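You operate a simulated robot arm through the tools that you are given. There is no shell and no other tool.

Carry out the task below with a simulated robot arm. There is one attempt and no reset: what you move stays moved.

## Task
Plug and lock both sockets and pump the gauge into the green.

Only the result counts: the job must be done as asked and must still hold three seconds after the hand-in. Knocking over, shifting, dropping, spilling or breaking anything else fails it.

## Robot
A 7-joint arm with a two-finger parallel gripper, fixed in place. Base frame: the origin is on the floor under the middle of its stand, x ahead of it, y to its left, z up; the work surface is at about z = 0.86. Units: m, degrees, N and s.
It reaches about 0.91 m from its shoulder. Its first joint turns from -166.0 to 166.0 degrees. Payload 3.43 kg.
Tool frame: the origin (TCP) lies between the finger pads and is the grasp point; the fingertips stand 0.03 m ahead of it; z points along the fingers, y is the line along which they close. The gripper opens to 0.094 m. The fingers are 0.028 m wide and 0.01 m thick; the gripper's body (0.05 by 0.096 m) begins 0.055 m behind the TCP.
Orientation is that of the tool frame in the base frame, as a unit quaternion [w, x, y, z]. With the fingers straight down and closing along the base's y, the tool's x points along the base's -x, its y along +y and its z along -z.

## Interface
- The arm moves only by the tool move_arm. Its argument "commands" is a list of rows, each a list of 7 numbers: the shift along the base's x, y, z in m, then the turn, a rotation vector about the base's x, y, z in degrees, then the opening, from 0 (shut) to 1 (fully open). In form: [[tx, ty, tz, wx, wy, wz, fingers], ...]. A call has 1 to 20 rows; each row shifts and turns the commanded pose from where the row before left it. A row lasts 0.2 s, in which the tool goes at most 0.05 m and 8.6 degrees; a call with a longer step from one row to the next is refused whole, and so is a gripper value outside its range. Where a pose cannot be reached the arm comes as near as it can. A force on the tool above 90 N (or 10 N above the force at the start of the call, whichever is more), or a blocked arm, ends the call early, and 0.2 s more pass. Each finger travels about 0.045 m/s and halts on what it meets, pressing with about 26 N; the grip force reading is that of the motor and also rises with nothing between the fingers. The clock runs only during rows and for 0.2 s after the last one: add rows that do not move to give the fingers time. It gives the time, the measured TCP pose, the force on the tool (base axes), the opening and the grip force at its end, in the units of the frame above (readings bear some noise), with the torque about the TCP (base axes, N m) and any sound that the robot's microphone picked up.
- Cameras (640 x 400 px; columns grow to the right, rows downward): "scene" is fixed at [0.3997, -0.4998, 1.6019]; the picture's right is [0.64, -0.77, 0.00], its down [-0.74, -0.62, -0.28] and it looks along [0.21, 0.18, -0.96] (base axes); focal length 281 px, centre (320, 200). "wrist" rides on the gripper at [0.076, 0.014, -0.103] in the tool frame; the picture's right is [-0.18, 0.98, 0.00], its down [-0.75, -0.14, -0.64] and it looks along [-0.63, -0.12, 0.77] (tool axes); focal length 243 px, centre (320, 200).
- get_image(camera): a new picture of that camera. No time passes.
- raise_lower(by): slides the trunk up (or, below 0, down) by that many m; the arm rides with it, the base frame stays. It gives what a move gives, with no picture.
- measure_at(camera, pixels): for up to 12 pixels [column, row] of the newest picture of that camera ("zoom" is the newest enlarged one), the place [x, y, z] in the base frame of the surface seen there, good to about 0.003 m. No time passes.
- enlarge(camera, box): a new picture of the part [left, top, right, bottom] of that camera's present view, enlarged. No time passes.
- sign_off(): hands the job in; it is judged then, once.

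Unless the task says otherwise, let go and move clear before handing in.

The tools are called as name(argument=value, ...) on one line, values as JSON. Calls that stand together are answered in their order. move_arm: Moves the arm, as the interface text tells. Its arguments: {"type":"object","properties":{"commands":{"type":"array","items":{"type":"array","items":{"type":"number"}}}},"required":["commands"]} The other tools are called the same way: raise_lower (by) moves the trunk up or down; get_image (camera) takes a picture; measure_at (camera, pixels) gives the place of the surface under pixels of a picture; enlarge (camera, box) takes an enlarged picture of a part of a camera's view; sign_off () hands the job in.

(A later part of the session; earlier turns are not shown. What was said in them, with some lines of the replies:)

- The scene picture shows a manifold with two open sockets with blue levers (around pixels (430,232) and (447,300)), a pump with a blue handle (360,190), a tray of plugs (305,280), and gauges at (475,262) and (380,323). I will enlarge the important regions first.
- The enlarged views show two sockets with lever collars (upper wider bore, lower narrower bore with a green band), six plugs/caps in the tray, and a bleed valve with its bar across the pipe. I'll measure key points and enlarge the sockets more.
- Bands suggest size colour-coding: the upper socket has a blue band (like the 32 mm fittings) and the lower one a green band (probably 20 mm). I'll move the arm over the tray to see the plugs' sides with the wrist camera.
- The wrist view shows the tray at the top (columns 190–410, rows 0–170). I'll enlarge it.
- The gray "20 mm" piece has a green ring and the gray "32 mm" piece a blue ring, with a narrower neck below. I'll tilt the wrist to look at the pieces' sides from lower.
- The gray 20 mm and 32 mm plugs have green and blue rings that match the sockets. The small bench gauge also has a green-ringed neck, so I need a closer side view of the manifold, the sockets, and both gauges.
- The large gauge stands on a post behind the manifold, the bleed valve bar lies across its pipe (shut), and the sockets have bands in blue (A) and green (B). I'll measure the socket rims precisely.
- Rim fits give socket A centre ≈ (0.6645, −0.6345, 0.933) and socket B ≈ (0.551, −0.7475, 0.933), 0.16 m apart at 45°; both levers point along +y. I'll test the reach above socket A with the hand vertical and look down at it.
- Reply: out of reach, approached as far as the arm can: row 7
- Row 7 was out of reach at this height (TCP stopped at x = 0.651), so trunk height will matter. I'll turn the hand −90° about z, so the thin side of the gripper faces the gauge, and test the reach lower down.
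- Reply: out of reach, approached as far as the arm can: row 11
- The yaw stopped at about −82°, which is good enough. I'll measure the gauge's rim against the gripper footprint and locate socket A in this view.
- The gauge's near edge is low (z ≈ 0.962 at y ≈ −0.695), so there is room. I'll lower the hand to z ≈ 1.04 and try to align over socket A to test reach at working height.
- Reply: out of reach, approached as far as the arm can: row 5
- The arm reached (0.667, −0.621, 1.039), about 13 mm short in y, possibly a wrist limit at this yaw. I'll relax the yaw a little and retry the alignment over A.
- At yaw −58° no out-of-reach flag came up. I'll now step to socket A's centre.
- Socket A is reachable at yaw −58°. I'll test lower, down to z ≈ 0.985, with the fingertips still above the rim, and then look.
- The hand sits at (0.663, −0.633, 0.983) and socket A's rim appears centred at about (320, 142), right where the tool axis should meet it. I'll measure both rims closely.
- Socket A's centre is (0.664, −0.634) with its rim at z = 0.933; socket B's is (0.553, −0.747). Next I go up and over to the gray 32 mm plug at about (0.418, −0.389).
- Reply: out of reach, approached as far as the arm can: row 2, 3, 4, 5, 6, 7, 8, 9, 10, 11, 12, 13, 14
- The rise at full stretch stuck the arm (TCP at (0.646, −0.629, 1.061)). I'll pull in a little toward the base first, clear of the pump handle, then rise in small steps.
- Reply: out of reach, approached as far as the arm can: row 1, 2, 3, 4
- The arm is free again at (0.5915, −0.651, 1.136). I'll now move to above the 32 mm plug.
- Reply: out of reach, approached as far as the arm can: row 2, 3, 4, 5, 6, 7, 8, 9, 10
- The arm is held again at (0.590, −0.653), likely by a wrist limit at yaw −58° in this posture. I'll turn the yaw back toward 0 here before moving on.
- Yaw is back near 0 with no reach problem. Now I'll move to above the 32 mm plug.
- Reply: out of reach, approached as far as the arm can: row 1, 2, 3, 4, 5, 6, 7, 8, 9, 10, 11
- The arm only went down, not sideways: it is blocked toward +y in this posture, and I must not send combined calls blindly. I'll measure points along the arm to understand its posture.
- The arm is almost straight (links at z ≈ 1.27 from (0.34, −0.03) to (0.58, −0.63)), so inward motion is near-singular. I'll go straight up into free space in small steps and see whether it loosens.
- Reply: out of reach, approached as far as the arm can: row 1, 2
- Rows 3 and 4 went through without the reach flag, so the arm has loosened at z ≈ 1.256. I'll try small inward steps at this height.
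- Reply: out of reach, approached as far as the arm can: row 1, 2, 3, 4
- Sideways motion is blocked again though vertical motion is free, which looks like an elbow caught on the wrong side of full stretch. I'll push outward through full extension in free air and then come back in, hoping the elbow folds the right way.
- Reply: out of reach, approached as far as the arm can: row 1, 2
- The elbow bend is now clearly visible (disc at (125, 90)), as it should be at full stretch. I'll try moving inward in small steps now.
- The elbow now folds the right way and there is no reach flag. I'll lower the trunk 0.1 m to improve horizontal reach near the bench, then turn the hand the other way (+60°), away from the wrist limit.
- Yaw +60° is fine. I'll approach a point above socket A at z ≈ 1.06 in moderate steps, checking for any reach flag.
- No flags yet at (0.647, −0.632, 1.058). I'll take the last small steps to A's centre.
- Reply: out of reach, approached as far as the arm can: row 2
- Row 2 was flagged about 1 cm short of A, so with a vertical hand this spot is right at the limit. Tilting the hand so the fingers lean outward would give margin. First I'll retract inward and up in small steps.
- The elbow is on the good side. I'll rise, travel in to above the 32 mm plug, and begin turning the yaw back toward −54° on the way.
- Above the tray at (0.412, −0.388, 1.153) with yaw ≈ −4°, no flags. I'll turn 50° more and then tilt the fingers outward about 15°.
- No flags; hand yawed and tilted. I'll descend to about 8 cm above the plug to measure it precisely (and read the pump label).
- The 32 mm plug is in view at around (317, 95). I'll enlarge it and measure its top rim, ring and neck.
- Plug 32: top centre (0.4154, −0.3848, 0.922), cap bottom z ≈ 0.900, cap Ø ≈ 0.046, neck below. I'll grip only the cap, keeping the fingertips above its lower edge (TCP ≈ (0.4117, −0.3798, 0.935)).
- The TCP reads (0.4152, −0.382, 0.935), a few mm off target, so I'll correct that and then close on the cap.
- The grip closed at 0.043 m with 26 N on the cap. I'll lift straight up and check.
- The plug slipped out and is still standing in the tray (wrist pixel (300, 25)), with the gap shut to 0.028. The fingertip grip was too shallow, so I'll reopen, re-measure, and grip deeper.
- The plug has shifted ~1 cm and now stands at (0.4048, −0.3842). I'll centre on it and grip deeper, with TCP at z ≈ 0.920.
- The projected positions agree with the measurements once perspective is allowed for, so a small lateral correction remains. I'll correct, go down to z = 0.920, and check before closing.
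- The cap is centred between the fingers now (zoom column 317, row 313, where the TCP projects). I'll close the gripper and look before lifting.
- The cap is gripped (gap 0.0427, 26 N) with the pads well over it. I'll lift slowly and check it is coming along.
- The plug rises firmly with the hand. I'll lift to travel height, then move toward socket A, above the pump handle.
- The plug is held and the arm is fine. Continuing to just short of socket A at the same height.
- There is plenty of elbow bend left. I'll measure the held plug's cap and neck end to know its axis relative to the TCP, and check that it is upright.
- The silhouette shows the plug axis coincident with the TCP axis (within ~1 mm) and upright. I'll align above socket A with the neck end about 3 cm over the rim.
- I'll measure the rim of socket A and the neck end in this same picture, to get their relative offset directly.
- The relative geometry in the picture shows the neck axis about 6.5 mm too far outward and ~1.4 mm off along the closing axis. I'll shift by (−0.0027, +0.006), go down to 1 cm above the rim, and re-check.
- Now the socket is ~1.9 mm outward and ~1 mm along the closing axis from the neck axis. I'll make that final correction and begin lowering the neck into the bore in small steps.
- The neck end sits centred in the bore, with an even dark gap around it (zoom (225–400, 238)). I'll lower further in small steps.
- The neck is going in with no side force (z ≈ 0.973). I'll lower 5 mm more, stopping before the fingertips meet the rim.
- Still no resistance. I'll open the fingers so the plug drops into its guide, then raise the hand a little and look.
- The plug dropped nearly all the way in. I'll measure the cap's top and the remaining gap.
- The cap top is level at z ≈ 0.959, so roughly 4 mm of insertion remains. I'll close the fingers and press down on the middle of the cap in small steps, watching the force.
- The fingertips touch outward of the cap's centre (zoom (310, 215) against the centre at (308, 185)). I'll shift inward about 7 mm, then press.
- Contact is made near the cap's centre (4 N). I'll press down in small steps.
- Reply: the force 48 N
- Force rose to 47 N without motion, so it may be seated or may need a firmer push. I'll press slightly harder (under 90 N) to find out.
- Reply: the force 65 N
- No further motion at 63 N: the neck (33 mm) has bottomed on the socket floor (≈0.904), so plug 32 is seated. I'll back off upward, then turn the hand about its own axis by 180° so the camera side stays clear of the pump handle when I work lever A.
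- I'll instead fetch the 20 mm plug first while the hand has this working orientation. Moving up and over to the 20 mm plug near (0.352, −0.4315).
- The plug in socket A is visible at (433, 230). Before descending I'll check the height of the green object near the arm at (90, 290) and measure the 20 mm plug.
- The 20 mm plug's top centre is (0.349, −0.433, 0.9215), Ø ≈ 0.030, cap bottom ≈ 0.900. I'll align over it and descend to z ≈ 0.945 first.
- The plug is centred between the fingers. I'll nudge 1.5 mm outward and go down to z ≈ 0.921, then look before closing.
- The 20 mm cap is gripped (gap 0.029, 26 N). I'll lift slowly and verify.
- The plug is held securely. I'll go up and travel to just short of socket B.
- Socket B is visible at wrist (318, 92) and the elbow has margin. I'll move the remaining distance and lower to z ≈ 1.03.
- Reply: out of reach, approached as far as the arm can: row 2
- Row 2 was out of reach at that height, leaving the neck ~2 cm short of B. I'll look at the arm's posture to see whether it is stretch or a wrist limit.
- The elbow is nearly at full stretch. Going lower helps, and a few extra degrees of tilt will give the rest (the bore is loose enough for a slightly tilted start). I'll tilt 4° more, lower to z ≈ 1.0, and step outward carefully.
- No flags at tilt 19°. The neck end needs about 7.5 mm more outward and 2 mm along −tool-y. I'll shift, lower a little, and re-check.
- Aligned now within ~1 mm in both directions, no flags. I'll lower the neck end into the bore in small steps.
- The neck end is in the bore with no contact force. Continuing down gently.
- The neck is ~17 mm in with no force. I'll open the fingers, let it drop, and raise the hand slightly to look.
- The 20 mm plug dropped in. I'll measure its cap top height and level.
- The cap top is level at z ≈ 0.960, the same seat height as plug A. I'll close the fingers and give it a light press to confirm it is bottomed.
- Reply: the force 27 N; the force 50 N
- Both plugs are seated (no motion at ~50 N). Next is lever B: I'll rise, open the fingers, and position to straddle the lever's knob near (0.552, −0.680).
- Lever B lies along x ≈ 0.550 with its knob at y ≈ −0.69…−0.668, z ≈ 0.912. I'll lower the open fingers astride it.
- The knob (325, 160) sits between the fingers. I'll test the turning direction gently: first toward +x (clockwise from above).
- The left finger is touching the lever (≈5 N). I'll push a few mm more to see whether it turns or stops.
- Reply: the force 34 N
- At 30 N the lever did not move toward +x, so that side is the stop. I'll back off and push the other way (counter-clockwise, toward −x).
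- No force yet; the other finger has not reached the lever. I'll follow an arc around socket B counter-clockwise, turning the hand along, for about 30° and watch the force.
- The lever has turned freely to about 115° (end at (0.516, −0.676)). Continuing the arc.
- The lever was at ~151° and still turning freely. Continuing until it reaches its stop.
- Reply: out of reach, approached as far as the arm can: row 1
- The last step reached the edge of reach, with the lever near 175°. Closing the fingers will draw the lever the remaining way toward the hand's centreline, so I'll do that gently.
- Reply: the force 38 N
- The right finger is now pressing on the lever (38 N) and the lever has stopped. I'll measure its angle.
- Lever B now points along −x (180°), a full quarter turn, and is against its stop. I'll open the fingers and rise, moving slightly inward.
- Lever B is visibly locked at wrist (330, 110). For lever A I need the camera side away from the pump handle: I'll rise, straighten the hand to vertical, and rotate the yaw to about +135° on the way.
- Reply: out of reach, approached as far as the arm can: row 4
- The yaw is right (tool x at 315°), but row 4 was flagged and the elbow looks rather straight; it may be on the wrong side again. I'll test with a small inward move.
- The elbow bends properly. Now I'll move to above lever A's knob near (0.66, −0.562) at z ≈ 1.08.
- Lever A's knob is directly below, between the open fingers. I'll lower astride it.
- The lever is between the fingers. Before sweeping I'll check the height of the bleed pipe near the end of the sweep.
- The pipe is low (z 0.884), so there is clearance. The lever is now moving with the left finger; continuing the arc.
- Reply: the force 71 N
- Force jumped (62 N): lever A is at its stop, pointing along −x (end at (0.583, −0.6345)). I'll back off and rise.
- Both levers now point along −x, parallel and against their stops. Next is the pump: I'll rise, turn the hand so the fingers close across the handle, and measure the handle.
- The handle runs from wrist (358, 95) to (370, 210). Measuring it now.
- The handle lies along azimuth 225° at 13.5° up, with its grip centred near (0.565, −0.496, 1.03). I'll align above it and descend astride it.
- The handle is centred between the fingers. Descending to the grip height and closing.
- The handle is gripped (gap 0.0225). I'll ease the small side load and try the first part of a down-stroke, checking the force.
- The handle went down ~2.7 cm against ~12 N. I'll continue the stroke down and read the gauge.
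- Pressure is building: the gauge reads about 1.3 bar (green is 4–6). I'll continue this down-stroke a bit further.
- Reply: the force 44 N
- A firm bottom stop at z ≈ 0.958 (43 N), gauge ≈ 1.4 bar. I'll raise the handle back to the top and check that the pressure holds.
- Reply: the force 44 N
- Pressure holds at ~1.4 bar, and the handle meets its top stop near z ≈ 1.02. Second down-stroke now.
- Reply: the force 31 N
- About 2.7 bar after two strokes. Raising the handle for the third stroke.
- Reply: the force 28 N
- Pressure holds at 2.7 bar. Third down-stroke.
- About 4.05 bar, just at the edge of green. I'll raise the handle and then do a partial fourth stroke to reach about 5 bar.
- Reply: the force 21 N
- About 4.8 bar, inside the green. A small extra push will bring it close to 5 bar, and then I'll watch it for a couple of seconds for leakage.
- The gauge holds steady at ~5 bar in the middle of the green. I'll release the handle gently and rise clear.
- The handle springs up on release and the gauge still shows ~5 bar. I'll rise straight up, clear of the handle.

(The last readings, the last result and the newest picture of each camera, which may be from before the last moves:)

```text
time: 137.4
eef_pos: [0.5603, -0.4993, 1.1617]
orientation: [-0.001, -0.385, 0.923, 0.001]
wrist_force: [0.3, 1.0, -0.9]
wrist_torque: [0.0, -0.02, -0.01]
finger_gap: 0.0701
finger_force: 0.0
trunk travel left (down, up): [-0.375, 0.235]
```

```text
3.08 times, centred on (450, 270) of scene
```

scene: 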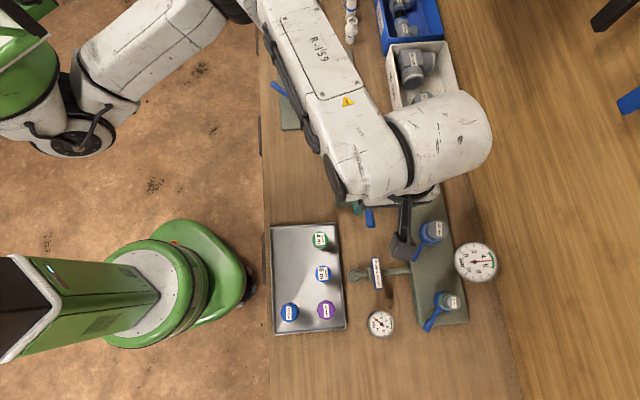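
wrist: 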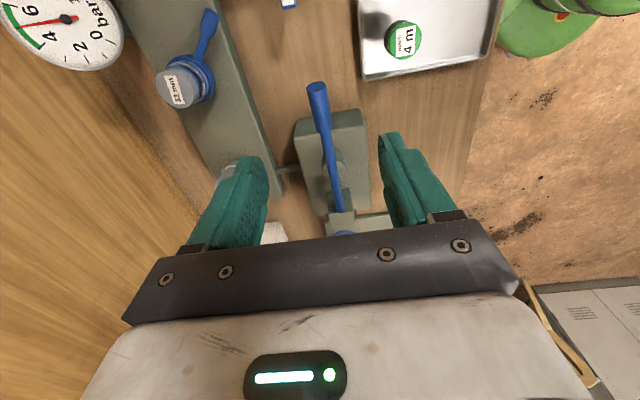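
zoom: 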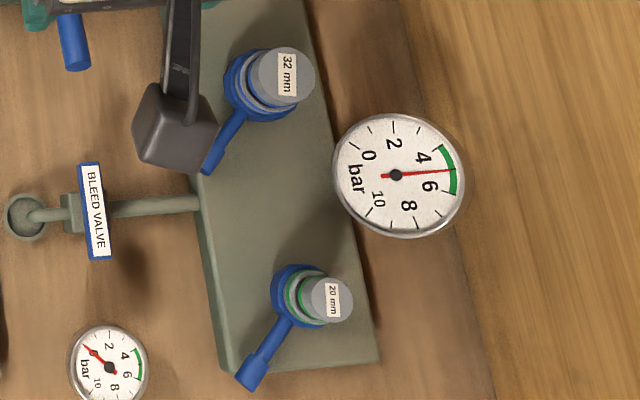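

All in place: both plugs locked with parallel levers, gauge at ~5 bar, handle back up. I'll move clear and wait a few seconds to confirm the pressure holds.

move_arm(commands=[[-0.02, 0.02, 0.03, 0, 0, 0, 0.745], [-0.025, 0.025, 0.02, 0, 0, 0, 0.745], [-0.025, 0.025, 0.02, 0, 0, 0, 0.745], [-0.025, 0.025, 0.01, 0, 0, 0, 0.745], [-0.02, 0.02, 0, 0, 0, 0, 0.745], [0, 0, 0, 0, 0, 0, 0.745], [0, 0, 0, 0, 0, 0, 0.745], [0, 0, 0, 0, 0, 0, 0.745], [0, 0, 0, 0, 0, 0, 0.745], [0, 0, 0, 0, 0, 0, 0.745], [0, 0, 0, 0, 0, 0, 0.745], [0, 0, 0, 0, 0, 0, 0.745], [0, 0, 0, 0, 0, 0, 0.745], [0, 0, 0, 0, 0, 0, 0.745], [0, 0, 0, 0, 0, 0, 0.745], [0, 0, 0, 0, 0, 0, 0.745], [0, 0, 0, 0, 0, 0, 0.745], [0, 0, 0, 0, 0, 0, 0.745], [0, 0, 0, 0, 0, 0, 0.745], [0, 0, 0, 0, 0, 0, 0.745]])

get_image(camera="scene")

enlarge(camera="scene", box=[395, 205, 505, 335])

enlarge(camera="scene", box=[445, 235, 505, 290])

```text
time: 141.7
eef_pos: [0.4475, -0.3837, 1.2368]
orientation: [-0.007, -0.384, 0.923, 0.005]
wrist_force: [-0.4, 0.5, 0.0]
wrist_torque: [-0.01, -0.01, -0.02]
finger_gap: 0.0701
finger_force: 0.0
trunk travel left (down, up): [-0.375, 0.235]
```

```text
taken
```

scene: 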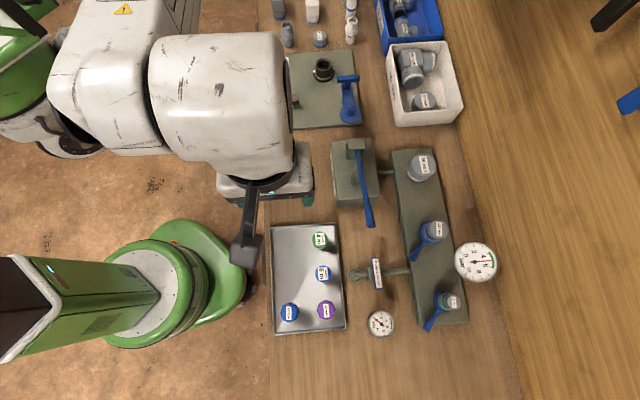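

```text
3.08 times, centred on (450, 270) of scene
```

zoom: 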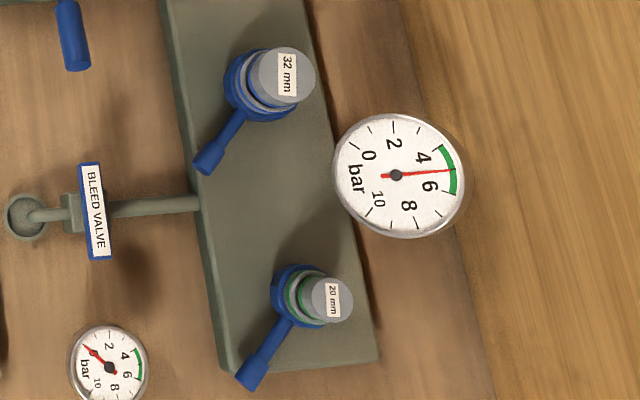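

```text
7.27 times, centred on (475, 262) of scene
```

zoom: 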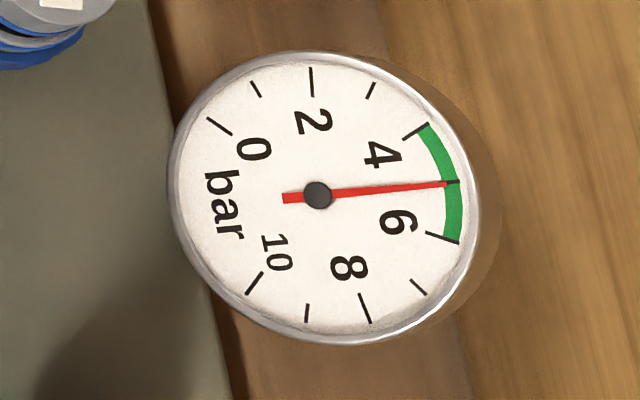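

After more than four seconds clear of everything, the gauge still reads ~5 bar in the green. Plugs 32 mm and 20 mm sit in their sockets, both levers are against their locked stops, and all other items are where they were. Handing in.

sign_off()

```text
The job is handed in.
```

The job is handed in: both sockets are plugged and locked, and the gauge reads about 5 bar, in the middle of the green band (4–6 bar). It held there without dropping for about five seconds after I let go of the pump.

- **Plugs:** the gray 32 mm plug (blue ring) is in the blue-banded socket, and the gray 20 mm plug (green ring) is in the green-banded socket. Each one sits on its socket floor and did not move under a 50–60 N push. A gap of about 4–5 mm remains between each cap and the socket rim, because the necks are longer than the sockets are deep.
- **Locks:** I turned both levers a quarter turn counter-clockwise to a hard stop. There was no click, so I'm relying on the stop as the sign that they are locked.
- **Pressure:** it took three full strokes and one partial one, and the pressure held between strokes. I left the bleed valve as it was, with its bar across the pipe.

On the first grip, the 32 mm plug slipped and slid about 1 cm inside the tray before I picked it up again. In the last picture, nothing else looks shifted or knocked over.
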